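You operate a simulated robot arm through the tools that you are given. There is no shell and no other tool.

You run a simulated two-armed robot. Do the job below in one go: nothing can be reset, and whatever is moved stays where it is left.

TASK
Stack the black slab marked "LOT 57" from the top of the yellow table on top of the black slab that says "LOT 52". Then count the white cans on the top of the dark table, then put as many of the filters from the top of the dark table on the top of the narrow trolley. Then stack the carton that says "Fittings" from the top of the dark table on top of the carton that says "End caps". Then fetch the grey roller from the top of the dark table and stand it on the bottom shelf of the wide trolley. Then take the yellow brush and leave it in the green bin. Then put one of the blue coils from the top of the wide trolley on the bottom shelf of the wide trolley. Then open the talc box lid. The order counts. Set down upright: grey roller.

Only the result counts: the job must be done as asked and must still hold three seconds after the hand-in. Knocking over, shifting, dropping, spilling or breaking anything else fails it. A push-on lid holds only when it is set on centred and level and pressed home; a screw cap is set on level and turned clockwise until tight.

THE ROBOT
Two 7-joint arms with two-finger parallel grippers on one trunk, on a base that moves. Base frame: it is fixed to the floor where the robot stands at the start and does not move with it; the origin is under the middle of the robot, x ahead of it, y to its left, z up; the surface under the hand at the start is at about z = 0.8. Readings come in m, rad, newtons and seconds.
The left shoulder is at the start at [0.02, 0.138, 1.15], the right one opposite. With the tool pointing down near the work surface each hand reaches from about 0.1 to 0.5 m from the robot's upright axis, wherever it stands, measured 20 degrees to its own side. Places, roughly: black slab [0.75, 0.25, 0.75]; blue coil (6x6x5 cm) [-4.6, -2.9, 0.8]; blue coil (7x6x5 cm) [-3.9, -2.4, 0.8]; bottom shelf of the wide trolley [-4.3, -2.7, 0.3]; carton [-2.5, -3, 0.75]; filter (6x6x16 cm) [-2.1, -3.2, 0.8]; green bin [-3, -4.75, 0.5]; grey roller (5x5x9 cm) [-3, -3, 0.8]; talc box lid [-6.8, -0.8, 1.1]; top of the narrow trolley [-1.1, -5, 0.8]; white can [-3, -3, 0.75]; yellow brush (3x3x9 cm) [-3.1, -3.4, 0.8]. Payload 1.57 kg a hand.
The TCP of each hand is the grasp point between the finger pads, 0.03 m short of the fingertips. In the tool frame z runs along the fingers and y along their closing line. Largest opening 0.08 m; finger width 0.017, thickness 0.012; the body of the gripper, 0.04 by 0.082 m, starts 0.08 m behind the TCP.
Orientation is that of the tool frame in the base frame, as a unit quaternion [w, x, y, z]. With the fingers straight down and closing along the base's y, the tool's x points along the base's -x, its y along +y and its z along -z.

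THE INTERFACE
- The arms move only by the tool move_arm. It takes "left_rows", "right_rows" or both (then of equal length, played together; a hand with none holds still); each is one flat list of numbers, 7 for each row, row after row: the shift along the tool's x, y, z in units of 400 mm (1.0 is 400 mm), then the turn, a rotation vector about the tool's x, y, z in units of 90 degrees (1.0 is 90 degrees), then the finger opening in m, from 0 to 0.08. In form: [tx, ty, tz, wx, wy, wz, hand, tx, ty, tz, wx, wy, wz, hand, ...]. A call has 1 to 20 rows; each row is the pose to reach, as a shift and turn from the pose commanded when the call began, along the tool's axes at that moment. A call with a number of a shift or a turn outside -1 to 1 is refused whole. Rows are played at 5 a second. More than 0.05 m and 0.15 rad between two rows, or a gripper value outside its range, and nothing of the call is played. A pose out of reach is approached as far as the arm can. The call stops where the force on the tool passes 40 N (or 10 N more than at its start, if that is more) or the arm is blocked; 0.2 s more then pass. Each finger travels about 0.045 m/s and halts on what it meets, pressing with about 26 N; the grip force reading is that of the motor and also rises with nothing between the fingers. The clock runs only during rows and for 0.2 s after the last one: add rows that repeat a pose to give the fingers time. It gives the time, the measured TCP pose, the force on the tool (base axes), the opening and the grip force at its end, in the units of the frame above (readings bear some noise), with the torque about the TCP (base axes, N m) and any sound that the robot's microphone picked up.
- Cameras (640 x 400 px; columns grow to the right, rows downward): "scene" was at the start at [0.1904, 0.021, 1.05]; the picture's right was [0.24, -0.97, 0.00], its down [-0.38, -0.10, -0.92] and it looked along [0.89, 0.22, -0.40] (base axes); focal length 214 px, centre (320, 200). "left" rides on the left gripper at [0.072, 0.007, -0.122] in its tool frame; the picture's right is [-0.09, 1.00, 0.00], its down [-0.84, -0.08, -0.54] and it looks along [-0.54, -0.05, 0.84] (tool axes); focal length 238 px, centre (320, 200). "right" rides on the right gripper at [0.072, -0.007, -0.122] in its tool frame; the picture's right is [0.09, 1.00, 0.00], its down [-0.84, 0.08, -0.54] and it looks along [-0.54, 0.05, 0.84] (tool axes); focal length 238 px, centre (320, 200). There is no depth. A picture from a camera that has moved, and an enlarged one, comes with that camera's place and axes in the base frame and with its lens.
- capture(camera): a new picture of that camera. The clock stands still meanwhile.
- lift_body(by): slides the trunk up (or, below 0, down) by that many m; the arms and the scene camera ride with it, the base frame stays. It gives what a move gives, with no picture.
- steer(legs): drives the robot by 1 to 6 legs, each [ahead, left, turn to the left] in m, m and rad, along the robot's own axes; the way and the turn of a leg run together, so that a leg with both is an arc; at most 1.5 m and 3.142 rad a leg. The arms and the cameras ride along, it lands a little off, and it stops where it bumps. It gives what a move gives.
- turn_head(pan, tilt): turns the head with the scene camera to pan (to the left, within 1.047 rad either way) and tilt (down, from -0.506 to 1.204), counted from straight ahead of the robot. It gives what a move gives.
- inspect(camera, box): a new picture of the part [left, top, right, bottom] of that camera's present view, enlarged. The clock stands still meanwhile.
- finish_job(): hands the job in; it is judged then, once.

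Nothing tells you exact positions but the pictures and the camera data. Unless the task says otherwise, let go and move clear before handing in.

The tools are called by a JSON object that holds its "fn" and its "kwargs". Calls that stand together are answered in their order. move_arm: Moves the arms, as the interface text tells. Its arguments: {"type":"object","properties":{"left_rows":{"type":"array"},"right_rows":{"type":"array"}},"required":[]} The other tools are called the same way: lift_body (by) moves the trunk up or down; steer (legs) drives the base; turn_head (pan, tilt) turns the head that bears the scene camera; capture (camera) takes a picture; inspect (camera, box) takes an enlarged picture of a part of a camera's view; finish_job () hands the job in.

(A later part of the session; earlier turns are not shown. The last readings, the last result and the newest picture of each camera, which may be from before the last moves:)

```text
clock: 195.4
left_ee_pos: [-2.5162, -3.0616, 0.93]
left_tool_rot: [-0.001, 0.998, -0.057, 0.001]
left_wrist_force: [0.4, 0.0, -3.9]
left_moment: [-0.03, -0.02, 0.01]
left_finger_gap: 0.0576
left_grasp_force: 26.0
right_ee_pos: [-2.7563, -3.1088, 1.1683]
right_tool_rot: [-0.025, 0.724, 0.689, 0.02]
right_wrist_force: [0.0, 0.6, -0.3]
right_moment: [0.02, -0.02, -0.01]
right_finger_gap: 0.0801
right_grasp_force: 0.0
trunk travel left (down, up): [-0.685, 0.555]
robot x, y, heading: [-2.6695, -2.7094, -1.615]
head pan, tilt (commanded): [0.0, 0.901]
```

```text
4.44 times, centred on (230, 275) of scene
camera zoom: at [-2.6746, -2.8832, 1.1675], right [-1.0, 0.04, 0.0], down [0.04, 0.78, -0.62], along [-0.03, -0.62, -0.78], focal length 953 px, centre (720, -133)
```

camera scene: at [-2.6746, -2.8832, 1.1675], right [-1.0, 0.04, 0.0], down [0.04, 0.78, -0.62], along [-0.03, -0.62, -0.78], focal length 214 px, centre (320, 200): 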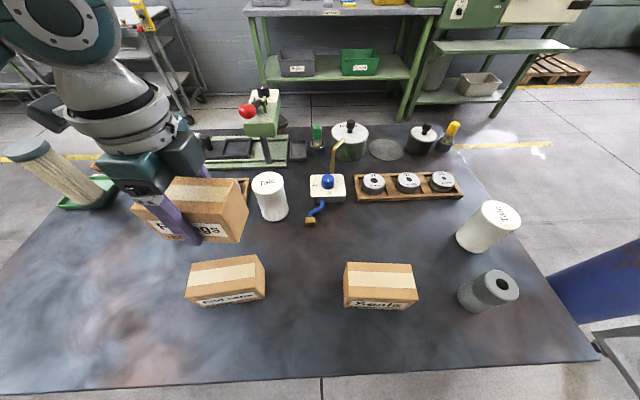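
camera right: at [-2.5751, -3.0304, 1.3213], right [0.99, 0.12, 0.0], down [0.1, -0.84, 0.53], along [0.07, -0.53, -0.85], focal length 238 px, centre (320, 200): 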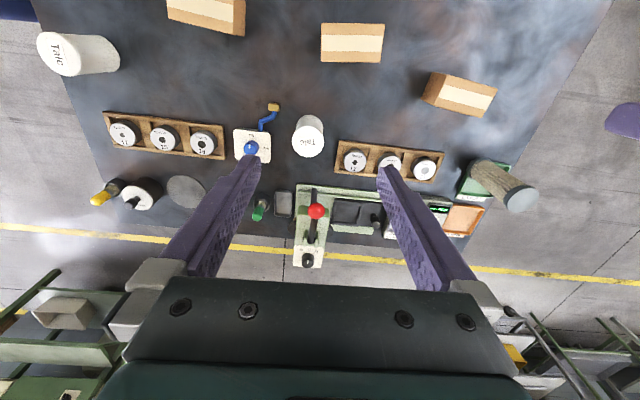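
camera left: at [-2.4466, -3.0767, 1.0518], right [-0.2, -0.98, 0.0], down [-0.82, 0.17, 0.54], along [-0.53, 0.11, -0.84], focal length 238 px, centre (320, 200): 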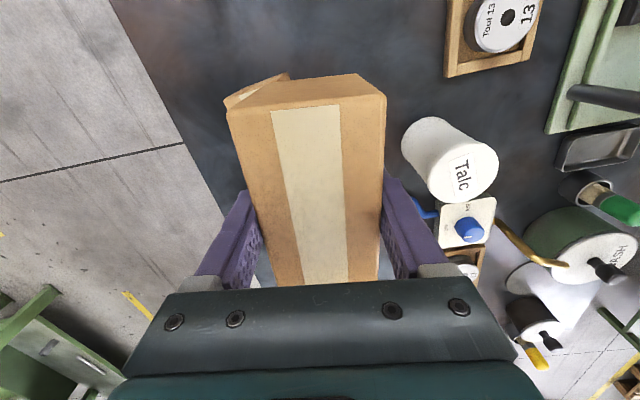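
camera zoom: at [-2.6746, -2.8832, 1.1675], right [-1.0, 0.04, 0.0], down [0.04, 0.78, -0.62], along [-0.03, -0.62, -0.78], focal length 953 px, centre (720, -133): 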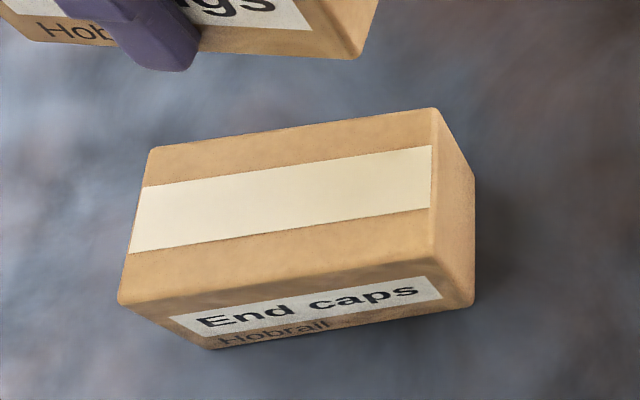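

End caps' centre is (−2.513, −3.018), turned about +6°. I'll move Fittings over it, rotating 12° to match.

{"fn": "move_arm", "kwargs": {"left_rows": [-0.003, -0.05, 0, 0, 0, -0.07, 0.035, -0.0075, -0.109, 0, 0, 0, -0.137, 0.035, -0.0075, -0.109, 0.08, 0, 0, -0.137, 0.035, -0.0075, -0.109, 0.14, 0, 0, -0.137, 0.035, -0.0075, -0.109, 0.14, 0, 0, -0.137, 0.035]}}

{"fn": "inspect", "kwargs": {"camera": "scene", "box": [140, 180, 320, 320]}}

{"fn": "capture", "kwargs": {"camera": "right"}}

```text
clock: 196.6
left_ee_pos: [-2.5138, -3.0185, 0.873]
left_tool_rot: [0.0, 0.999, 0.051, 0.001]
left_wrist_force: [0.0, -0.6, -3.1]
left_moment: [-0.03, 0.01, 0.0]
left_finger_gap: 0.058
left_grasp_force: 26.6
right_ee_pos: [-2.7548, -3.1069, 1.1665]
right_tool_rot: [-0.025, 0.723, 0.69, 0.02]
right_wrist_force: [0.6, 0.4, 0.4]
right_moment: [-0.02, 0.03, 0.01]
right_finger_gap: 0.0799
right_grasp_force: 0.0
trunk travel left (down, up): [-0.685, 0.555]
robot x, y, heading: [-2.6685, -2.7057, -1.617]
head pan, tilt (commanded): [0.0, 0.901]
```

```text
2.86 times, centred on (230, 250) of scene
camera zoom: at [-2.6745, -2.8832, 1.1675], right [-1.0, 0.04, 0.0], down [0.04, 0.78, -0.62], along [-0.03, -0.62, -0.78], focal length 613 px, centre (577, 57)
```

zoom: 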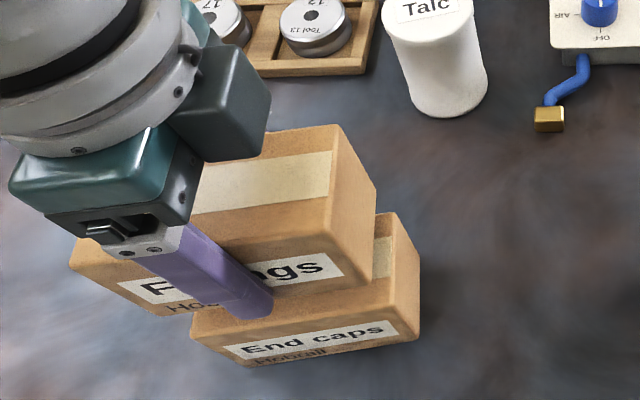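

```text
taken
camera right: at [-2.758, -3.045, 1.2933], right [1.0, 0.05, 0.0], down [0.04, -0.87, 0.49], along [0.02, -0.49, -0.87], focal length 238 px, centre (320, 200)
```

right: 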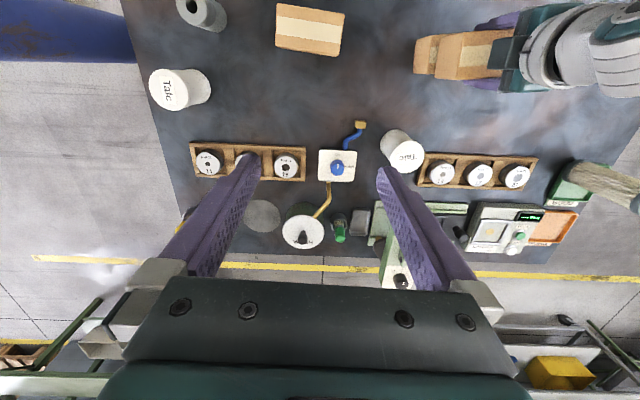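

{"fn": "inspect", "kwargs": {"camera": "right", "box": [390, 10, 530, 110]}}

{"fn": "turn_head", "kwargs": {"pan": 0.5, "tilt": 0.9}}

{"fn": "capture", "kwargs": {"camera": "scene"}}

```text
4.00 times, centred on (460, 60) of right
camera zoom: at [-2.758, -3.045, 1.2933], right [1.0, 0.05, 0.0], down [0.04, -0.87, 0.49], along [0.02, -0.49, -0.87], focal length 953 px, centre (-240, 760)
```

zoom: 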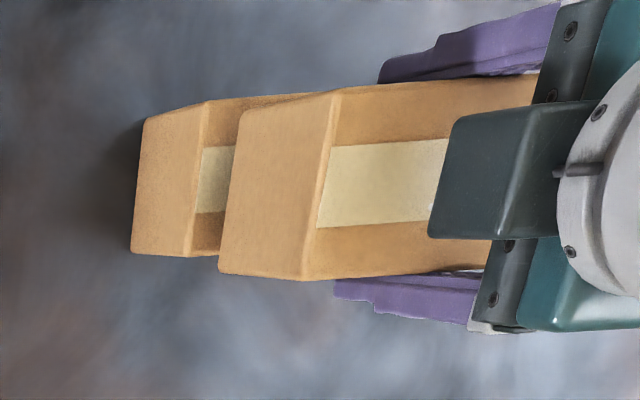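

```text
clock: 197.5
left_ee_pos: [-2.5131, -3.0172, 0.8742]
left_tool_rot: [-0.001, 0.999, 0.05, 0.0]
left_wrist_force: [-0.2, -0.2, -3.8]
left_moment: [0.0, -0.03, -0.01]
left_finger_gap: 0.0578
left_grasp_force: 26.2
right_ee_pos: [-2.7551, -3.1082, 1.1666]
right_tool_rot: [-0.025, 0.723, 0.69, 0.02]
right_wrist_force: [0.8, -0.5, -0.6]
right_moment: [-0.01, 0.0, 0.0]
right_finger_gap: 0.0798
right_grasp_force: 0.0
trunk travel left (down, up): [-0.685, 0.555]
robot x, y, heading: [-2.6647, -2.7083, -1.616]
head pan, tilt (commanded): [0.499, 0.901]
```

```text
taken
camera scene: at [-2.6381, -2.8757, 1.1675], right [-0.9, -0.44, 0.0], down [-0.34, 0.7, -0.62], along [0.27, -0.56, -0.78], focal length 214 px, centre (320, 200)
```

scene: 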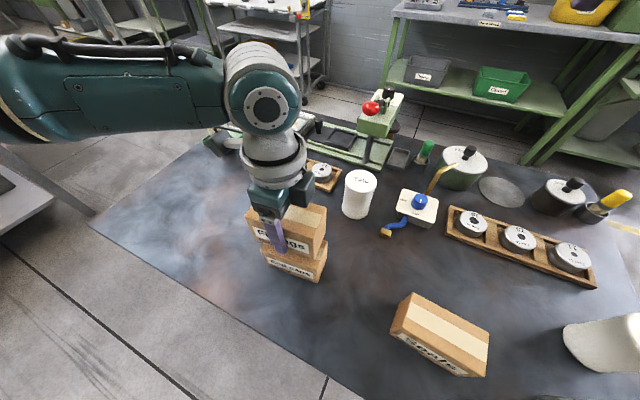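

Fittings sits about 9 mm too far toward +x relative to End caps. I'll correct that and lower carefully to contact.

{"fn": "move_arm", "kwargs": {"left_rows": [-0.0217, -0.0095, 0, 0, 0, 0, 0.035, -0.0217, -0.0095, 0.03, 0, 0, 0, 0.035, -0.0217, -0.0095, 0.05, 0, 0, 0, 0.035, -0.0217, -0.0095, 0.056, 0, 0, 0, 0.035, -0.0217, -0.0095, 0.056, 0, 0, 0, 0.035]}}

{"fn": "inspect", "kwargs": {"camera": "scene", "box": [220, 170, 350, 300]}}

{"fn": "inspect", "kwargs": {"camera": "right", "box": [390, 10, 530, 110]}}

```text
clock: 198.7
left_ee_pos: [-2.5224, -3.0173, 0.8519]
left_tool_rot: [0.0, 0.999, 0.05, -0.001]
left_wrist_force: [0.8, 8.3, 31.9]
left_moment: [0.32, -0.01, 0.16]
left_finger_gap: 0.0579
left_grasp_force: 26.1
right_ee_pos: [-2.7533, -3.1102, 1.1674]
right_tool_rot: [-0.024, 0.723, 0.69, 0.021]
right_wrist_force: [-1.0, 0.4, 0.8]
right_moment: [-0.02, 0.03, -0.02]
right_finger_gap: 0.08
right_grasp_force: 0.0
trunk travel left (down, up): [-0.685, 0.555]
robot x, y, heading: [-2.667, -2.706, -1.614]
head pan, tilt (commanded): [0.499, 0.901]
```

```text
3.08 times, centred on (285, 235) of scene
camera zoom: at [-2.6373, -2.8759, 1.168], right [-0.9, -0.44, 0.0], down [-0.34, 0.7, -0.62], along [0.27, -0.56, -0.78], focal length 660 px, centre (428, 92)
```

zoom: 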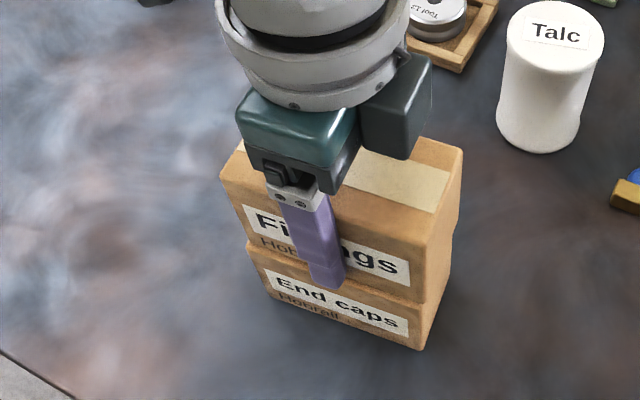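

```text
4.00 times, centred on (460, 60) of right
camera zoom: at [-2.7573, -3.0453, 1.2938], right [1.0, 0.05, 0.0], down [0.04, -0.87, 0.49], along [0.02, -0.49, -0.87], focal length 953 px, centre (-240, 760)
```

zoom: 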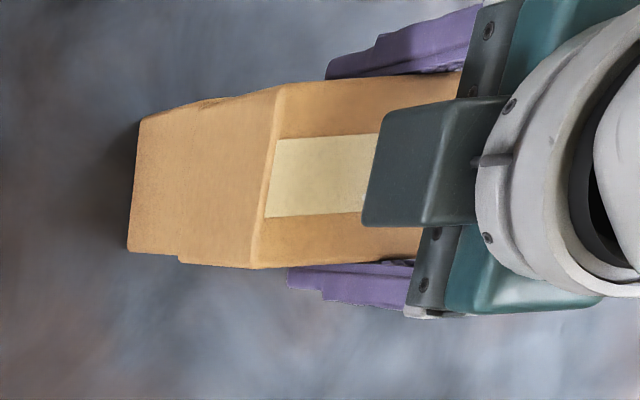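

Fittings is resting squarely on End caps. I'll ease the pressure, release, and rise.

{"fn": "move_arm", "kwargs": {"left_rows": [0, 0, -0.007, 0, 0, 0, 0.035, 0, 0, -0.007, 0, 0, 0, 0.035, 0, 0, -0.007, 0, 0, 0, 0.08, 0, 0, -0.007, 0, 0, 0, 0.08, 0, 0, -0.007, 0, 0, 0, 0.08, 0, 0, -0.007, 0, 0, 0, 0.08]}}

{"fn": "lift_body", "kwargs": {"by": 0.2}}

{"fn": "capture", "kwargs": {"camera": "scene"}}

```text
clock: 200.1
left_ee_pos: [-2.5224, -3.0139, 0.8536]
left_tool_rot: [0.0, 0.999, 0.05, 0.0]
left_wrist_force: [0.2, -0.6, 0.5]
left_moment: [-0.01, 0.0, 0.03]
left_finger_gap: 0.0799
left_grasp_force: 0.0
right_ee_pos: [-2.7555, -3.109, 1.1678]
right_tool_rot: [-0.025, 0.723, 0.69, 0.02]
right_wrist_force: [0.8, 0.1, 0.0]
right_moment: [-0.01, 0.01, 0.02]
right_finger_gap: 0.08
right_grasp_force: 0.1
trunk travel left (down, up): [-0.685, 0.555]
robot x, y, heading: [-2.6691, -2.707, -1.613]
head pan, tilt (commanded): [0.499, 0.901]
```

```text
clock: 202.3
left_ee_pos: [-2.5242, -3.0144, 1.0544]
left_tool_rot: [-0.001, 0.999, 0.051, 0.0]
left_wrist_force: [-0.4, 0.2, -0.2]
left_moment: [0.0, 0.03, 0.02]
left_finger_gap: 0.08
left_grasp_force: 0.0
right_ee_pos: [-2.7557, -3.108, 1.3675]
right_tool_rot: [-0.024, 0.723, 0.69, 0.019]
right_wrist_force: [0.8, -0.5, -0.5]
right_moment: [0.05, 0.0, -0.02]
right_finger_gap: 0.0798
right_grasp_force: 0.0
trunk travel left (down, up): [-0.885, 0.355]
robot x, y, heading: [-2.667, -2.7093, -1.618]
head pan, tilt (commanded): [0.499, 0.901]
```

```text
taken
camera scene: at [-2.6379, -2.8758, 1.3675], right [-0.9, -0.44, 0.0], down [-0.34, 0.7, -0.62], along [0.27, -0.56, -0.78], focal length 214 px, centre (320, 200)
```

scene: 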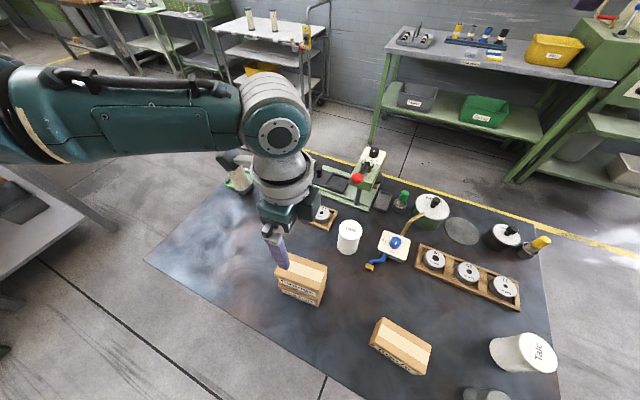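

The cartons are stacked, and both filters stand on the trolley. Next is the grey roller; first I'll back off and survey the wide trolley so I know how its bottom shelf can be reached.

{"fn": "steer", "kwargs": {"legs": [[-0.6, 0, 0], [0, 0, -1.2]]}}

{"fn": "turn_head", "kwargs": {"pan": -0.1, "tilt": 0.5}}

{"fn": "capture", "kwargs": {"camera": "scene"}}

```text
clock: 208.7
left_ee_pos: [-2.873, -2.3436, 1.0537]
left_tool_rot: [-0.001, 0.854, -0.521, 0.0]
left_wrist_force: [-0.5, 0.3, 0.1]
left_moment: [-0.02, -0.01, -0.01]
left_finger_gap: 0.0801
left_grasp_force: 0.1
right_ee_pos: [-3.0452, -2.1628, 1.3666]
right_tool_rot: [-0.01, 0.986, 0.163, 0.03]
right_wrist_force: [-0.4, 0.4, 0.0]
right_moment: [0.02, -0.03, 0.0]
right_finger_gap: 0.0799
right_grasp_force: 0.0
trunk travel left (down, up): [-0.885, 0.355]
robot x, y, heading: [-2.6399, -2.0962, -2.815]
head pan, tilt (commanded): [0.499, 0.901]
```

```text
clock: 209.7
left_ee_pos: [-2.8723, -2.3435, 1.0543]
left_tool_rot: [-0.001, 0.853, -0.522, 0.001]
left_wrist_force: [0.4, 0.4, 0.1]
left_moment: [0.02, -0.03, 0.01]
left_finger_gap: 0.08
left_grasp_force: 0.0
right_ee_pos: [-3.0436, -2.1625, 1.3667]
right_tool_rot: [-0.009, 0.986, 0.162, 0.031]
right_wrist_force: [0.5, -0.1, -0.5]
right_moment: [-0.04, 0.06, 0.0]
right_finger_gap: 0.0802
right_grasp_force: 0.1
trunk travel left (down, up): [-0.885, 0.355]
robot x, y, heading: [-2.6386, -2.1029, -2.818]
head pan, tilt (commanded): [-0.099, 0.499]
```

```text
taken
camera scene: at [-2.8209, -2.1519, 1.4014], right [-0.23, 0.97, 0.0], down [0.47, 0.11, -0.88], along [-0.86, -0.2, -0.48], focal length 214 px, centre (320, 200)
```

scene: 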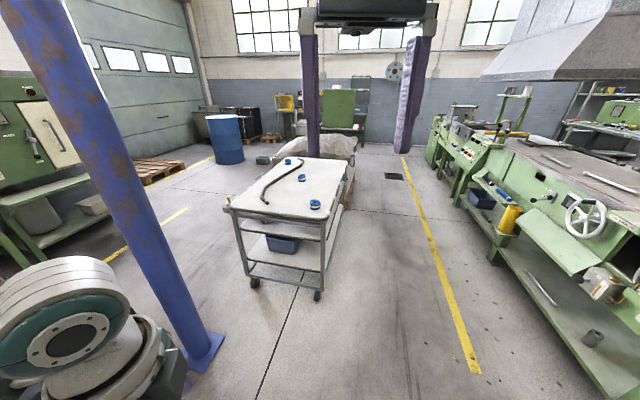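

{"fn": "inspect", "kwargs": {"camera": "scene", "box": [210, 140, 370, 310]}}

{"fn": "inspect", "kwargs": {"camera": "scene", "box": [230, 195, 340, 305]}}

```text
2.35 times, centred on (290, 225) of scene
camera zoom: at [-2.8209, -2.1519, 1.4014], right [-0.23, 0.97, 0.0], down [0.47, 0.11, -0.88], along [-0.86, -0.2, -0.48], focal length 505 px, centre (391, 141)
```

zoom: 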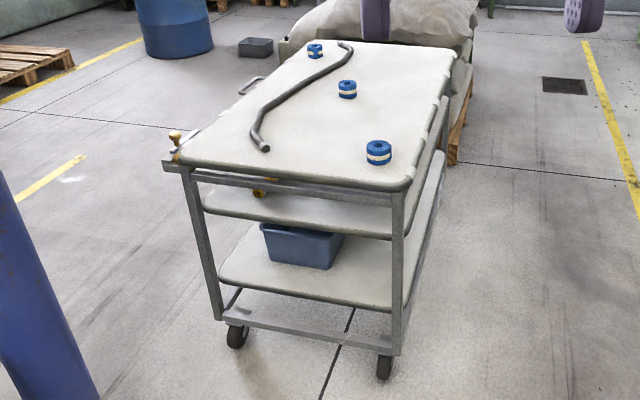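

```text
3.64 times, centred on (285, 250) of scene
camera zoom: at [-2.8209, -2.1519, 1.4014], right [-0.23, 0.97, 0.0], down [0.47, 0.11, -0.88], along [-0.86, -0.2, -0.48], focal length 780 px, centre (447, 18)
```

zoom: 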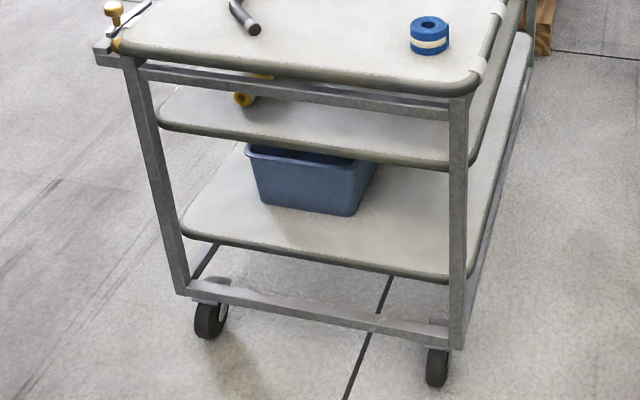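

The wide trolley has a top (with three blue coils), a middle shelf and a bottom shelf with a bin near the near end; its long side facing the aisle is open. So the roller needs a tilted, sideways grasp. I'll return in front of the roller, resetting the left wrist.

{"fn": "move_arm", "kwargs": {"left_rows": [0, 0, -0.02, 0, 0, -0.09, 0.08, 0, 0, -0.04, 0, 0, -0.18, 0.08, 0, 0, -0.06, 0, 0, -0.27, 0.08, 0, 0, -0.08, 0, 0, -0.36, 0.08, 0, 0, -0.1, 0, 0, -0.45, 0.08, 0, 0, -0.12, 0, 0, -0.54, 0.08, 0, 0, -0.14, 0, 0, -0.63, 0.08, 0, 0, -0.16, 0, 0, -0.72, 0.08, 0, 0, -0.18, 0, 0, -0.81, 0.08, 0, 0, -0.2, 0, 0, -0.9, 0.08, 0, 0, -0.2, 0, 0, -0.92, 0.08, 0, 0, -0.2, 0, 0, -0.92, 0.08]}}

{"fn": "steer", "kwargs": {"legs": [[0, 0, 1.247], [0.3, -0.19, 0]]}}

{"fn": "turn_head", "kwargs": {"pan": -0.2, "tilt": 0.7}}

{"fn": "capture", "kwargs": {"camera": "scene"}}

```text
clock: 212.3
left_ee_pos: [-2.8727, -2.3428, 1.1341]
left_tool_rot: [0.0, 0.985, 0.173, 0.001]
left_wrist_force: [0.7, -0.9, -0.1]
left_moment: [0.05, 0.02, 0.02]
left_finger_gap: 0.08
left_grasp_force: 0.1
right_ee_pos: [-3.0439, -2.1613, 1.3666]
right_tool_rot: [-0.01, 0.986, 0.163, 0.031]
right_wrist_force: [-0.5, -0.6, 0.3]
right_moment: [0.01, -0.02, -0.01]
right_finger_gap: 0.08
right_grasp_force: 0.0
trunk travel left (down, up): [-0.885, 0.355]
robot x, y, heading: [-2.6383, -2.0948, -2.82]
head pan, tilt (commanded): [-0.099, 0.499]
```

```text
clock: 217.7
left_ee_pos: [-2.6594, -2.6938, 1.1357]
left_tool_rot: [-0.001, 0.694, 0.72, 0.001]
left_wrist_force: [0.6, -0.6, -0.1]
left_moment: [0.01, 0.0, -0.03]
left_finger_gap: 0.0798
left_grasp_force: 0.1
right_ee_pos: [-2.8855, -2.8009, 1.3659]
right_tool_rot: [-0.026, 0.7, 0.713, 0.02]
right_wrist_force: [0.7, -0.3, 0.7]
right_moment: [-0.03, 0.0, -0.03]
right_finger_gap: 0.08
right_grasp_force: 0.0
trunk travel left (down, up): [-0.885, 0.355]
robot x, y, heading: [-2.825, -2.3958, -1.556]
head pan, tilt (commanded): [-0.099, 0.499]
```

```text
clock: 218.4
left_ee_pos: [-2.6601, -2.6932, 1.1347]
left_tool_rot: [-0.001, 0.694, 0.72, 0.0]
left_wrist_force: [0.2, -0.4, -0.6]
left_moment: [0.02, 0.06, 0.01]
left_finger_gap: 0.0798
left_grasp_force: 0.1
right_ee_pos: [-2.8848, -2.8023, 1.3656]
right_tool_rot: [-0.025, 0.701, 0.713, 0.019]
right_wrist_force: [0.2, -0.2, 0.4]
right_moment: [0.0, -0.03, -0.01]
right_finger_gap: 0.0801
right_grasp_force: 0.0
trunk travel left (down, up): [-0.885, 0.355]
robot x, y, heading: [-2.8252, -2.3955, -1.556]
head pan, tilt (commanded): [-0.201, 0.7]
```

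```text
taken
camera scene: at [-2.8362, -2.5806, 1.3838], right [-0.98, 0.18, 0.0], down [0.12, 0.63, -0.77], along [-0.14, -0.75, -0.64], focal length 214 px, centre (320, 200)
```

scene: 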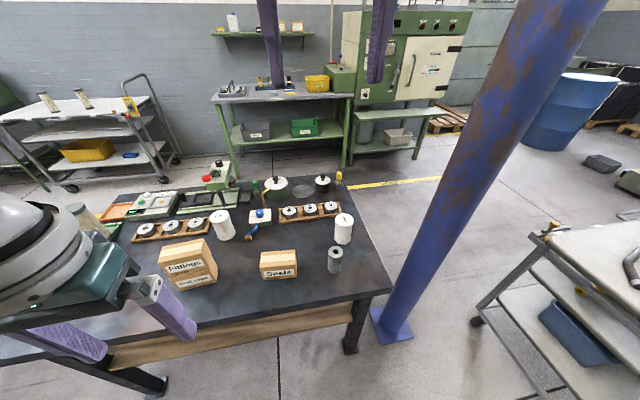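

{"fn": "inspect", "kwargs": {"camera": "scene", "box": [290, 200, 400, 300]}}

{"fn": "capture", "kwargs": {"camera": "right"}}

```text
4.00 times, centred on (345, 250) of scene
camera zoom: at [-2.8362, -2.5806, 1.3838], right [-0.98, 0.18, 0.0], down [0.12, 0.63, -0.77], along [-0.14, -0.75, -0.64], focal length 858 px, centre (220, 0)
```

zoom: 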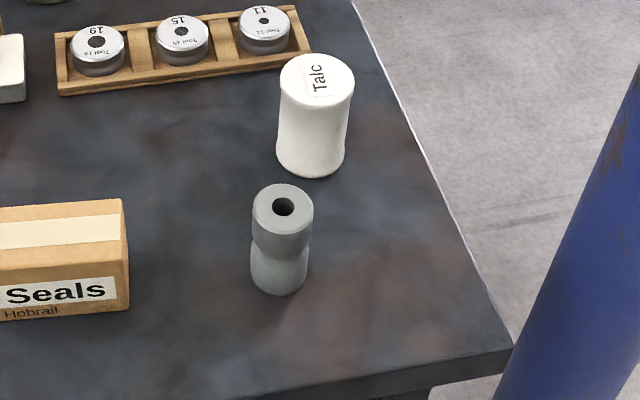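

```text
taken
camera right: at [-2.8919, -2.7389, 1.493], right [0.99, 0.11, 0.0], down [0.1, -0.87, 0.49], along [0.05, -0.48, -0.87], focal length 238 px, centre (320, 200)
```

right: 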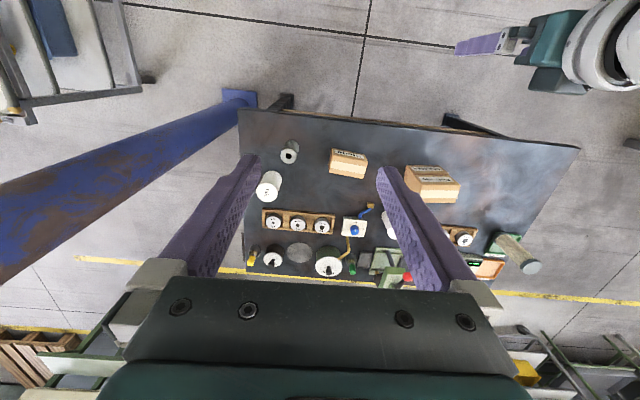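

The grey roller stands upright at about (−2.959, −2.970), z 0.735–0.825, clear of the white can. I'll edge in, raise the left hand, and tilt the right hand 55° so its fingers point forward and down.

{"fn": "steer", "kwargs": {"legs": [[0.06, 0, -0.014]]}}

{"fn": "move_arm", "kwargs": {"left_rows": [0, 0, -0.07, 0, 0, 0, 0.08, 0, 0, -0.14, 0, 0, 0, 0.08, 0, 0, -0.21, 0, 0, 0, 0.08, 0, 0, -0.28, 0, 0, 0, 0.08, 0, 0, -0.35, 0, 0, 0, 0.08, 0, 0, -0.42, 0, 0, 0, 0.08, 0, 0, -0.46, 0, 0, 0, 0.08, 0, 0, -0.46, 0, 0, 0, 0.08], "right_rows": [0.004, -0.026, 0.073, 0, -0.087, 0, 0.08, 0.008, -0.052, 0.146, 0, -0.174, 0, 0.08, 0.012, -0.078, 0.22, 0, -0.261, 0, 0.08, 0.016, -0.105, 0.293, 0, -0.348, 0, 0.08, 0.02, -0.131, 0.367, 0, -0.435, 0, 0.08, 0.024, -0.157, 0.44, 0, -0.522, 0, 0.08, 0.025, -0.185, 0.515, 0, -0.611, 0, 0.08, 0.025, -0.185, 0.515, 0, -0.611, 0, 0.08]}}

{"fn": "capture", "kwargs": {"camera": "scene"}}

```text
clock: 219.4
left_ee_pos: [-2.6636, -2.7572, 1.1333]
left_tool_rot: [0.0, 0.699, 0.716, 0.0]
left_wrist_force: [-0.3, 0.5, 0.2]
left_moment: [0.03, -0.01, 0.01]
left_finger_gap: 0.0802
left_grasp_force: 0.1
right_ee_pos: [-2.8906, -2.8615, 1.3662]
right_tool_rot: [-0.025, 0.705, 0.708, 0.019]
right_wrist_force: [0.5, -1.1, 0.4]
right_moment: [0.02, 0.0, 0.0]
right_finger_gap: 0.0802
right_grasp_force: 0.1
trunk travel left (down, up): [-0.885, 0.355]
robot x, y, heading: [-2.8212, -2.4525, -1.571]
head pan, tilt (commanded): [-0.201, 0.7]
```

```text
clock: 221.2
left_ee_pos: [-2.6642, -2.7585, 1.3167]
left_tool_rot: [0.0, 0.698, 0.716, 0.001]
left_wrist_force: [-0.3, -0.1, 0.2]
left_moment: [-0.03, -0.01, -0.01]
left_finger_gap: 0.0798
left_grasp_force: 0.0
right_ee_pos: [-2.925, -2.8502, 1.188]
right_tool_rot: [0.302, 0.636, 0.639, -0.311]
right_wrist_force: [1.0, -0.1, 0.8]
right_moment: [-0.03, 0.0, -0.01]
right_finger_gap: 0.08
right_grasp_force: 0.1
right hand out of reach, approached as far as the arm can: row 7, 8
trunk travel left (down, up): [-0.885, 0.355]
robot x, y, heading: [-2.824, -2.4539, -1.567]
head pan, tilt (commanded): [-0.201, 0.7]
```

```text
taken
camera scene: at [-2.8384, -2.6409, 1.3837], right [-0.98, 0.2, 0.0], down [0.13, 0.63, -0.76], along [-0.15, -0.75, -0.64], focal length 214 px, centre (320, 200)
```

scene: 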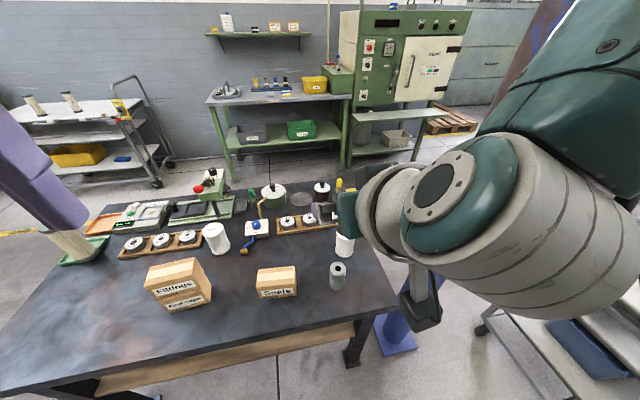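

The right wrist tops out near 51° of tilt, so I'll settle on about 46°, which still leaves room under the middle shelf.

{"fn": "move_arm", "kwargs": {"right_rows": [0, 0, 0, 0, 0.05, 0, 0.08, 0, 0, 0, 0, 0.1, 0, 0.08, 0, 0, 0, 0, 0.1, 0, 0.08]}}

{"fn": "lift_body", "kwargs": {"by": -0.33}}

{"fn": "capture", "kwargs": {"camera": "right"}}

{"fn": "capture", "kwargs": {"camera": "scene"}}

```text
clock: 222.0
left_ee_pos: [-2.6631, -2.7582, 1.3173]
left_tool_rot: [0.0, 0.699, 0.716, 0.0]
left_wrist_force: [-0.7, -0.5, 0.1]
left_moment: [-0.01, 0.0, -0.02]
left_finger_gap: 0.0802
left_grasp_force: 0.0
right_ee_pos: [-2.9262, -2.8499, 1.188]
right_tool_rot: [0.253, 0.657, 0.662, -0.258]
right_wrist_force: [0.8, -0.4, 0.4]
right_moment: [-0.01, 0.02, 0.01]
right_finger_gap: 0.0797
right_grasp_force: 0.1
trunk travel left (down, up): [-0.885, 0.355]
robot x, y, heading: [-2.8209, -2.4555, -1.569]
head pan, tilt (commanded): [-0.201, 0.7]
```

```text
clock: 225.2
left_ee_pos: [-2.6628, -2.759, 0.9879]
left_tool_rot: [0.0, 0.699, 0.715, 0.001]
left_wrist_force: [0.2, 0.4, 0.1]
left_moment: [0.03, 0.03, 0.0]
left_finger_gap: 0.08
left_grasp_force: 0.1
right_ee_pos: [-2.9247, -2.8505, 0.8571]
right_tool_rot: [0.254, 0.657, 0.662, -0.258]
right_wrist_force: [0.1, -0.3, 0.1]
right_moment: [0.01, 0.01, -0.04]
right_finger_gap: 0.08
right_grasp_force: 0.0
trunk travel left (down, up): [-0.555, 0.685]
robot x, y, heading: [-2.823, -2.4599, -1.571]
head pan, tilt (commanded): [-0.201, 0.7]
```

```text
taken
camera right: at [-2.9316, -2.7157, 0.8994], right [0.99, 0.07, -0.07], down [0.09, -0.25, 0.96], along [0.05, -0.96, -0.26], focal length 238 px, centre (320, 200)
```

right: 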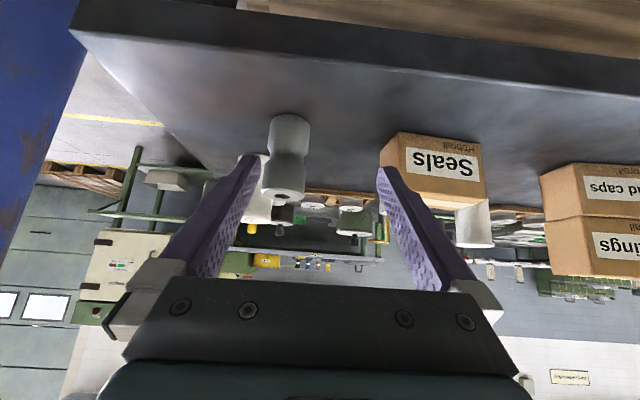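

```text
taken
camera scene: at [-2.8383, -2.641, 1.0537], right [-0.98, 0.2, 0.0], down [0.13, 0.63, -0.76], along [-0.15, -0.75, -0.64], focal length 214 px, centre (320, 200)
```

scene: 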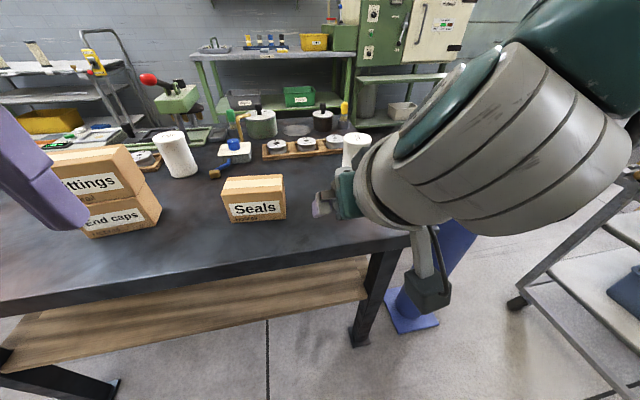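

The right hand is at 42° tilt, level, and sees the roller a little to its left. I'll shift 33 mm toward it and down, then look again before going in.

{"fn": "move_arm", "kwargs": {"right_rows": [0.05, -0.04, 0.06, 0, 0, 0, 0.08, 0.1105, -0.081, 0.1205, 0, 0, 0, 0.08, 0.1105, -0.081, 0.1205, 0, 0, 0, 0.08]}}

{"fn": "capture", "kwargs": {"camera": "right"}}

```text
clock: 226.1
left_ee_pos: [-2.664, -2.7585, 0.9875]
left_tool_rot: [-0.001, 0.698, 0.716, 0.0]
left_wrist_force: [0.9, 0.2, -0.5]
left_moment: [0.04, 0.0, -0.02]
left_finger_gap: 0.0799
left_grasp_force: 0.1
right_ee_pos: [-2.9488, -2.8554, 0.797]
right_tool_rot: [0.249, 0.659, 0.661, -0.259]
right_wrist_force: [-0.2, -0.4, -0.3]
right_moment: [0.01, 0.02, 0.01]
right_finger_gap: 0.0799
right_grasp_force: 0.1
right hand out of reach, approached as far as the arm can: row 2, 3
trunk travel left (down, up): [-0.555, 0.685]
robot x, y, heading: [-2.8214, -2.4551, -1.564]
head pan, tilt (commanded): [-0.201, 0.7]
```

```text
taken
camera right: at [-2.955, -2.7209, 0.8399], right [0.99, 0.07, -0.08], down [0.09, -0.26, 0.96], along [0.05, -0.96, -0.26], focal length 238 px, centre (320, 200)
```

right: 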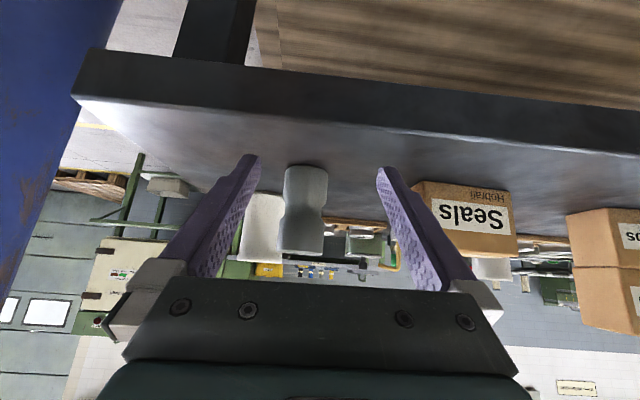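

The arm reaches a sideways limit just short of the roller, so I'll shift the base 3 cm to the right instead and re-centre the hand.

{"fn": "steer", "kwargs": {"legs": [[0, -0.03, -0.006]]}}

{"fn": "capture", "kwargs": {"camera": "right"}}

```text
clock: 226.9
left_ee_pos: [-2.6956, -2.7587, 0.9867]
left_tool_rot: [-0.001, 0.701, 0.713, 0.0]
left_wrist_force: [0.1, 0.8, 1.3]
left_moment: [-0.03, 0.0, 0.03]
left_finger_gap: 0.0798
left_grasp_force: 0.1
right_ee_pos: [-2.9807, -2.8557, 0.7979]
right_tool_rot: [0.248, 0.66, 0.659, -0.26]
right_wrist_force: [0.1, 0.0, 0.1]
right_moment: [0.01, -0.03, -0.01]
right_finger_gap: 0.0798
right_grasp_force: 0.1
trunk travel left (down, up): [-0.555, 0.685]
robot x, y, heading: [-2.8495, -2.457, -1.571]
head pan, tilt (commanded): [-0.201, 0.7]
```

```text
taken
camera right: at [-2.9865, -2.7201, 0.8402], right [1.0, 0.06, -0.08], down [0.09, -0.26, 0.96], along [0.04, -0.96, -0.26], focal length 238 px, centre (320, 200)
```

right: 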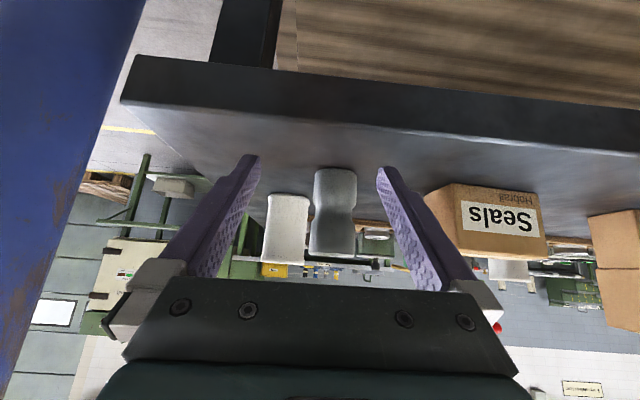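

The roller is at x ≈ −2.960 with its waist at z ≈ 0.785. I'll centre the hand on it and drive forward 8 cm.

{"fn": "move_arm", "kwargs": {"right_rows": [0.018, 0.053, 0.0195, 0, 0, 0, 0.08, 0.018, 0.053, 0.0195, 0, 0, 0, 0.08]}}

{"fn": "steer", "kwargs": {"legs": [[0.07, 0, 0]]}}

{"fn": "capture", "kwargs": {"camera": "right"}}

```text
clock: 227.5
left_ee_pos: [-2.6938, -2.7593, 0.9873]
left_tool_rot: [0.0, 0.701, 0.713, 0.001]
left_wrist_force: [0.0, 0.1, 0.2]
left_moment: [0.03, -0.01, -0.03]
left_finger_gap: 0.08
left_grasp_force: 0.0
right_ee_pos: [-2.9607, -2.8553, 0.7864]
right_tool_rot: [0.249, 0.66, 0.66, -0.258]
right_wrist_force: [0.3, 1.2, -0.2]
right_moment: [-0.02, 0.01, 0.0]
right_finger_gap: 0.0801
right_grasp_force: 0.1
trunk travel left (down, up): [-0.555, 0.685]
robot x, y, heading: [-2.8556, -2.4581, -1.575]
head pan, tilt (commanded): [-0.201, 0.7]
```

```text
clock: 228.5
left_ee_pos: [-2.6948, -2.8291, 0.9875]
left_tool_rot: [0.0, 0.701, 0.714, 0.001]
left_wrist_force: [-0.1, -0.4, 0.1]
left_moment: [0.0, -0.03, 0.03]
left_finger_gap: 0.08
left_grasp_force: 0.0
right_ee_pos: [-2.9613, -2.9249, 0.7868]
right_tool_rot: [0.249, 0.659, 0.66, -0.259]
right_wrist_force: [0.7, 0.2, 0.4]
right_moment: [0.03, 0.0, 0.01]
right_finger_gap: 0.0803
right_grasp_force: 0.0
trunk travel left (down, up): [-0.555, 0.685]
robot x, y, heading: [-2.8511, -2.5246, -1.577]
head pan, tilt (commanded): [-0.201, 0.7]
```

```text
taken
camera right: at [-2.9657, -2.7905, 0.8291], right [1.0, 0.06, -0.08], down [0.09, -0.26, 0.96], along [0.04, -0.96, -0.26], focal length 238 px, centre (320, 200)
```

right: 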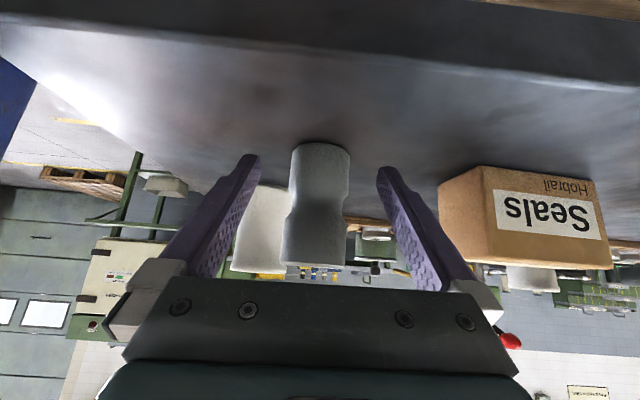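

The roller is centred between the fingers; 45 mm to go. I'll drive forward that much and close the fingers.

{"fn": "steer", "kwargs": {"legs": [[0.045, 0, 0]]}}

{"fn": "capture", "kwargs": {"camera": "right"}}

```text
clock: 229.4
left_ee_pos: [-2.6939, -2.8742, 0.9874]
left_tool_rot: [-0.001, 0.701, 0.713, 0.001]
left_wrist_force: [-0.1, 0.2, -0.3]
left_moment: [0.0, 0.01, -0.02]
left_finger_gap: 0.0801
left_grasp_force: 0.1
right_ee_pos: [-2.9603, -2.97, 0.7855]
right_tool_rot: [0.249, 0.66, 0.659, -0.26]
right_wrist_force: [0.2, -0.1, 0.1]
right_moment: [0.01, 0.02, -0.01]
right_finger_gap: 0.0802
right_grasp_force: 0.0
trunk travel left (down, up): [-0.555, 0.685]
robot x, y, heading: [-2.8532, -2.5721, -1.576]
head pan, tilt (commanded): [-0.201, 0.7]
```

```text
taken
camera right: at [-2.9658, -2.8353, 0.829], right [1.0, 0.06, -0.08], down [0.09, -0.26, 0.96], along [0.04, -0.96, -0.26], focal length 238 px, centre (320, 200)
```

right: 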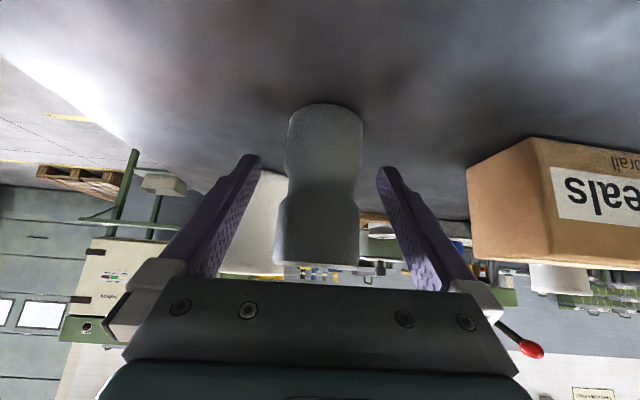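

The roller is centred; I'll nudge 1 cm deeper and close.

{"fn": "move_arm", "kwargs": {"right_rows": [-0.0185, 0, 0.0167, 0, 0, 0, 0.08, -0.0185, 0, 0.0167, 0, 0, 0, 0.08, -0.0185, 0, 0.0167, 0, 0, 0, 0.02, -0.0185, 0, 0.0167, 0, 0, 0, 0.02, -0.0185, 0, 0.0167, 0, 0, 0, 0.02, -0.0185, 0, 0.0167, 0, 0, 0, 0.02, -0.0185, 0, 0.0167, 0, 0, 0, 0.02, -0.0185, 0, 0.0167, 0, 0, 0, 0.02]}}

{"fn": "capture", "kwargs": {"camera": "right"}}

```text
clock: 231.2
left_ee_pos: [-2.695, -2.873, 0.9873]
left_tool_rot: [0.0, 0.7, 0.714, 0.0]
left_wrist_force: [-0.7, 0.8, 1.3]
left_moment: [-0.01, 0.06, 0.0]
left_finger_gap: 0.0802
left_grasp_force: 0.1
right_ee_pos: [-2.9606, -2.979, 0.7861]
right_tool_rot: [0.249, 0.66, 0.66, -0.259]
right_wrist_force: [0.9, 1.4, 1.0]
right_moment: [0.07, -0.15, 0.04]
right_finger_gap: 0.0469
right_grasp_force: 26.1
trunk travel left (down, up): [-0.555, 0.685]
robot x, y, heading: [-2.8516, -2.5709, -1.571]
head pan, tilt (commanded): [-0.201, 0.7]
```

```text
taken
camera right: at [-2.9659, -2.8449, 0.8292], right [1.0, 0.06, -0.08], down [0.09, -0.26, 0.96], along [0.04, -0.96, -0.26], focal length 238 px, centre (320, 200)
```

right: 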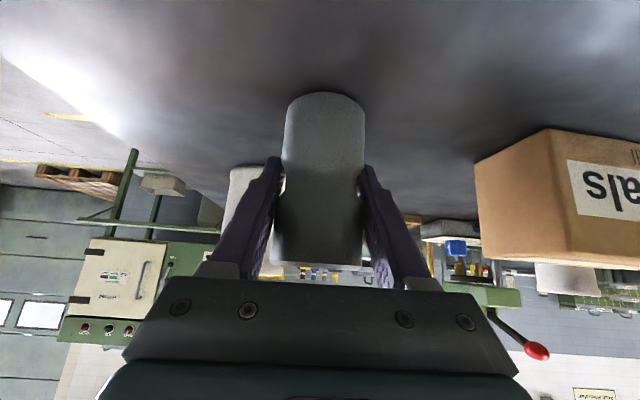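

Roller gripped (47 mm). I'll lift it with the trunk, back away from the table, and move along the aisle to the wide trolley's open side.

{"fn": "lift_body", "kwargs": {"by": 0.25}}

{"fn": "capture", "kwargs": {"camera": "right"}}

{"fn": "steer", "kwargs": {"legs": [[-0.65, 0, 0], [0, -1.2, 0]]}}

{"fn": "turn_head", "kwargs": {"pan": 0.0, "tilt": 0.8}}

{"fn": "capture", "kwargs": {"camera": "scene"}}

```text
clock: 233.8
left_ee_pos: [-2.6948, -2.8733, 1.2387]
left_tool_rot: [0.0, 0.701, 0.714, 0.002]
left_wrist_force: [-0.3, -0.8, 0.6]
left_moment: [0.02, -0.01, 0.03]
left_finger_gap: 0.0799
left_grasp_force: 0.1
right_ee_pos: [-2.9605, -2.9784, 1.0354]
right_tool_rot: [0.248, 0.66, 0.66, -0.259]
right_wrist_force: [-0.2, -0.5, -1.6]
right_moment: [-0.06, -0.03, -0.01]
right_finger_gap: 0.0468
right_grasp_force: 25.5
trunk travel left (down, up): [-0.805, 0.435]
robot x, y, heading: [-2.8533, -2.5706, -1.574]
head pan, tilt (commanded): [-0.201, 0.7]
```

```text
taken
camera right: at [-2.9661, -2.8447, 1.079], right [1.0, 0.06, -0.08], down [0.09, -0.26, 0.96], along [0.04, -0.96, -0.26], focal length 238 px, centre (320, 200)
```

right: 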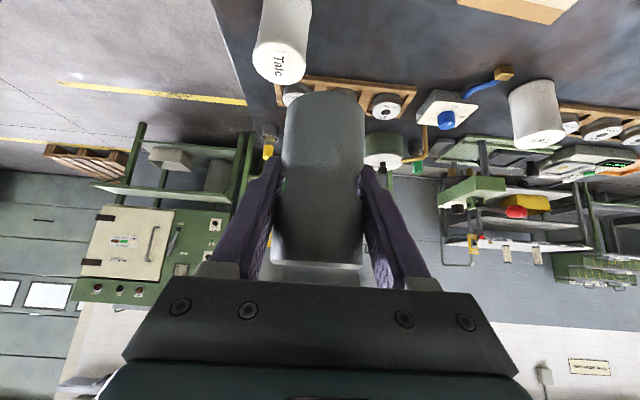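

```text
clock: 243.1
left_ee_pos: [-3.8901, -2.2226, 1.2365]
left_tool_rot: [-0.001, 0.699, 0.715, 0.0]
left_wrist_force: [0.4, 0.6, -0.3]
left_moment: [0.02, 0.0, 0.01]
left_finger_gap: 0.0798
left_grasp_force: 0.0
right_ee_pos: [-4.1542, -2.3302, 1.0359]
right_tool_rot: [0.249, 0.658, 0.662, -0.258]
right_wrist_force: [0.3, 0.5, -1.5]
right_moment: [0.0, 0.0, 0.0]
right_finger_gap: 0.0466
right_grasp_force: 25.9
trunk travel left (down, up): [-0.805, 0.435]
robot x, y, heading: [-4.046, -1.9193, -1.567]
head pan, tilt (commanded): [-0.201, 0.7]
```

```text
clock: 243.8
left_ee_pos: [-3.8896, -2.2227, 1.2384]
left_tool_rot: [-0.001, 0.699, 0.716, 0.001]
left_wrist_force: [0.2, -0.3, -0.8]
left_moment: [-0.01, 0.0, 0.0]
left_finger_gap: 0.0798
left_grasp_force: 0.2
right_ee_pos: [-4.1543, -2.3291, 1.0358]
right_tool_rot: [0.249, 0.658, 0.662, -0.258]
right_wrist_force: [0.3, -0.6, -1.7]
right_moment: [0.01, -0.01, 0.02]
right_finger_gap: 0.0467
right_grasp_force: 25.9
trunk travel left (down, up): [-0.805, 0.435]
robot x, y, heading: [-4.0493, -1.9198, -1.573]
head pan, tilt (commanded): [0.0, 0.799]
```

```text
taken
camera scene: at [-4.0482, -2.1035, 1.2955], right [-1.0, 0.0, 0.0], down [0.0, 0.72, -0.7], along [0.0, -0.7, -0.72], focal length 214 px, centre (320, 200)
```

scene: 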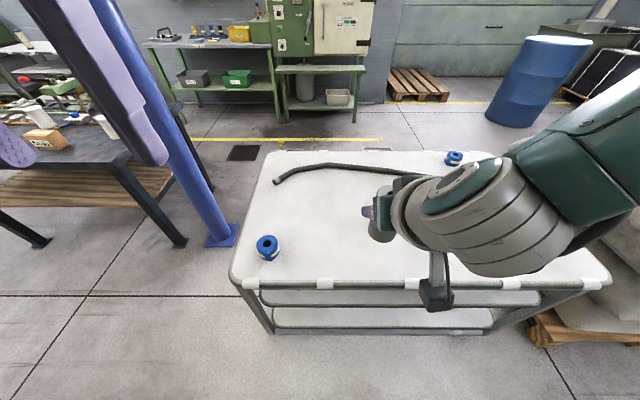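

I'm facing the trolley's open side (edge at y ≈ −2.34, x from −3.83 to −4.79). I'll back up a little, tuck the left hand in, and lower the trunk to look under the shelves.

{"fn": "steer", "kwargs": {"legs": [[-0.2, 0, 0]]}}

{"fn": "move_arm", "kwargs": {"left_rows": [0.1, 0.03, 0, 0, 0, 0, 0.08, 0.2, 0.06, 0, 0, 0, 0, 0.08, 0.3, 0.1, 0, 0, 0, 0, 0.08, 0.3, 0.1, 0, 0, 0, 0, 0.08]}}

{"fn": "lift_body", "kwargs": {"by": -0.4}}

{"fn": "turn_head", "kwargs": {"pan": 0.0, "tilt": 0.5}}

{"fn": "capture", "kwargs": {"camera": "scene"}}

```text
clock: 245.4
left_ee_pos: [-3.8905, -2.0226, 1.2376]
left_tool_rot: [0.0, 0.699, 0.715, 0.0]
left_wrist_force: [0.8, 0.8, 0.0]
left_moment: [0.0, 0.04, 0.02]
left_finger_gap: 0.08
left_grasp_force: 0.0
right_ee_pos: [-4.1558, -2.1296, 1.0367]
right_tool_rot: [0.249, 0.658, 0.662, -0.258]
right_wrist_force: [-0.6, 0.0, -2.2]
right_moment: [0.0, -0.02, 0.03]
right_finger_gap: 0.0465
right_grasp_force: 26.3
trunk travel left (down, up): [-0.805, 0.435]
robot x, y, heading: [-4.0484, -1.7226, -1.566]
head pan, tilt (commanded): [0.0, 0.799]
```

```text
clock: 246.4
left_ee_pos: [-3.8535, -1.9311, 1.24]
left_tool_rot: [-0.001, 0.698, 0.716, 0.001]
left_wrist_force: [0.2, -0.3, 0.2]
left_moment: [0.02, 0.01, 0.0]
left_finger_gap: 0.0799
left_grasp_force: 0.2
left hand out of reach, approached as far as the arm can: row 3, 4
right_ee_pos: [-4.156, -2.1289, 1.0358]
right_tool_rot: [0.249, 0.657, 0.663, -0.257]
right_wrist_force: [-0.9, -0.5, -2.1]
right_moment: [-0.03, -0.02, -0.02]
right_finger_gap: 0.0469
right_grasp_force: 26.1
trunk travel left (down, up): [-0.805, 0.435]
robot x, y, heading: [-4.05, -1.7204, -1.567]
head pan, tilt (commanded): [0.0, 0.799]
```

```text
clock: 250.2
left_ee_pos: [-3.8548, -1.9316, 0.8399]
left_tool_rot: [-0.002, 0.698, 0.716, 0.001]
left_wrist_force: [-0.7, -0.5, 0.2]
left_moment: [0.01, 0.0, 0.01]
left_finger_gap: 0.0801
left_grasp_force: 0.0
right_ee_pos: [-4.155, -2.1295, 0.6365]
right_tool_rot: [0.249, 0.658, 0.662, -0.258]
right_wrist_force: [0.0, 0.5, -1.6]
right_moment: [0.0, 0.0, 0.03]
right_finger_gap: 0.0468
right_grasp_force: 26.2
trunk travel left (down, up): [-0.405, 0.835]
robot x, y, heading: [-4.0473, -1.7216, -1.569]
head pan, tilt (commanded): [0.0, 0.799]
```

```text
clock: 251.0
left_ee_pos: [-3.8541, -1.9312, 0.8399]
left_tool_rot: [-0.002, 0.699, 0.715, 0.001]
left_wrist_force: [-0.7, 0.4, 0.7]
left_moment: [-0.01, -0.01, -0.02]
left_finger_gap: 0.08
left_grasp_force: 0.0
right_ee_pos: [-4.1562, -2.1293, 0.6354]
right_tool_rot: [0.249, 0.658, 0.663, -0.257]
right_wrist_force: [0.0, 0.9, -1.7]
right_moment: [0.02, 0.02, -0.03]
right_finger_gap: 0.0466
right_grasp_force: 26.1
trunk travel left (down, up): [-0.405, 0.835]
robot x, y, heading: [-4.0454, -1.7227, -1.564]
head pan, tilt (commanded): [0.0, 0.499]
```

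```text
taken
camera scene: at [-4.0488, -1.9121, 0.9213], right [-1.0, 0.0, 0.0], down [0.0, 0.48, -0.88], along [0.0, -0.88, -0.48], focal length 214 px, centre (320, 200)
```

scene: 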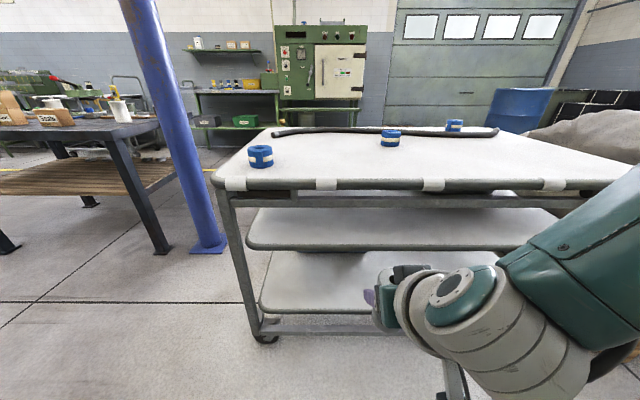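

The bottom shelf (z ≈ 0.30) is clear along this edge; the middle shelf's underside is about 0.52. I'll lower the trunk further so the roller is at shelf height while still outside the trolley.

{"fn": "lift_body", "kwargs": {"by": -0.26}}

{"fn": "turn_head", "kwargs": {"pan": -0.1, "tilt": 0.4}}

{"fn": "capture", "kwargs": {"camera": "scene"}}

{"fn": "capture", "kwargs": {"camera": "right"}}

```text
clock: 253.7
left_ee_pos: [-3.8548, -1.9312, 0.5798]
left_tool_rot: [-0.001, 0.699, 0.716, 0.002]
left_wrist_force: [0.8, 0.6, -1.1]
left_moment: [0.0, 0.0, 0.03]
left_finger_gap: 0.08
left_grasp_force: 0.2
right_ee_pos: [-4.1554, -2.1299, 0.3767]
right_tool_rot: [0.249, 0.658, 0.662, -0.258]
right_wrist_force: [0.1, -0.2, -2.0]
right_moment: [-0.05, 0.02, -0.01]
right_finger_gap: 0.0462
right_grasp_force: 25.9
trunk travel left (down, up): [-0.145, 1.095]
robot x, y, heading: [-4.0472, -1.7193, -1.567]
head pan, tilt (commanded): [0.0, 0.499]
```

```text
clock: 254.4
left_ee_pos: [-3.854, -1.9314, 0.5784]
left_tool_rot: [-0.002, 0.699, 0.715, 0.001]
left_wrist_force: [1.0, 0.1, -0.7]
left_moment: [0.02, 0.0, -0.01]
left_finger_gap: 0.0796
left_grasp_force: 0.1
right_ee_pos: [-4.1549, -2.1283, 0.3772]
right_tool_rot: [0.249, 0.658, 0.663, -0.258]
right_wrist_force: [-0.1, 0.4, -1.2]
right_moment: [-0.02, 0.03, 0.01]
right_finger_gap: 0.0464
right_grasp_force: 25.5
trunk travel left (down, up): [-0.145, 1.095]
robot x, y, heading: [-4.0513, -1.7188, -1.567]
head pan, tilt (commanded): [-0.099, 0.4]
```

```text
taken
camera scene: at [-4.058, -1.9133, 0.6705], right [-1.0, 0.1, 0.0], down [0.04, 0.39, -0.92], along [-0.09, -0.92, -0.39], focal length 214 px, centre (320, 200)
```

scene: 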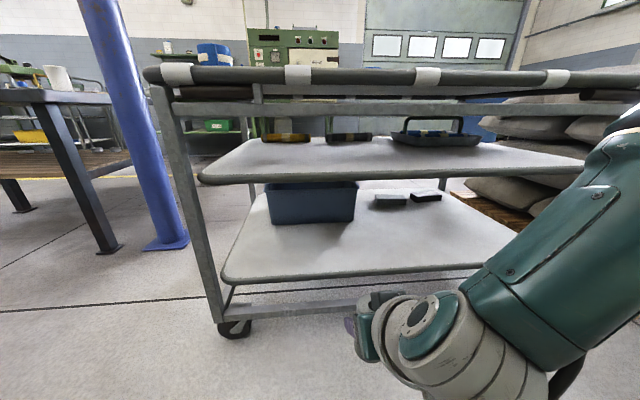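

```text
taken
camera right: at [-4.1618, -1.9946, 0.4191], right [0.99, 0.07, -0.08], down [0.09, -0.26, 0.96], along [0.05, -0.96, -0.26], focal length 238 px, centre (320, 200)
```

right: 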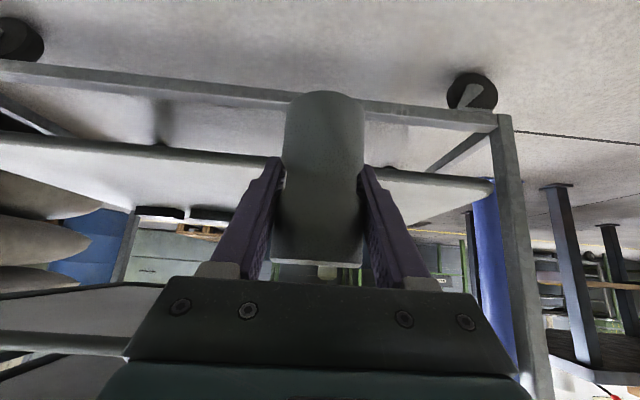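

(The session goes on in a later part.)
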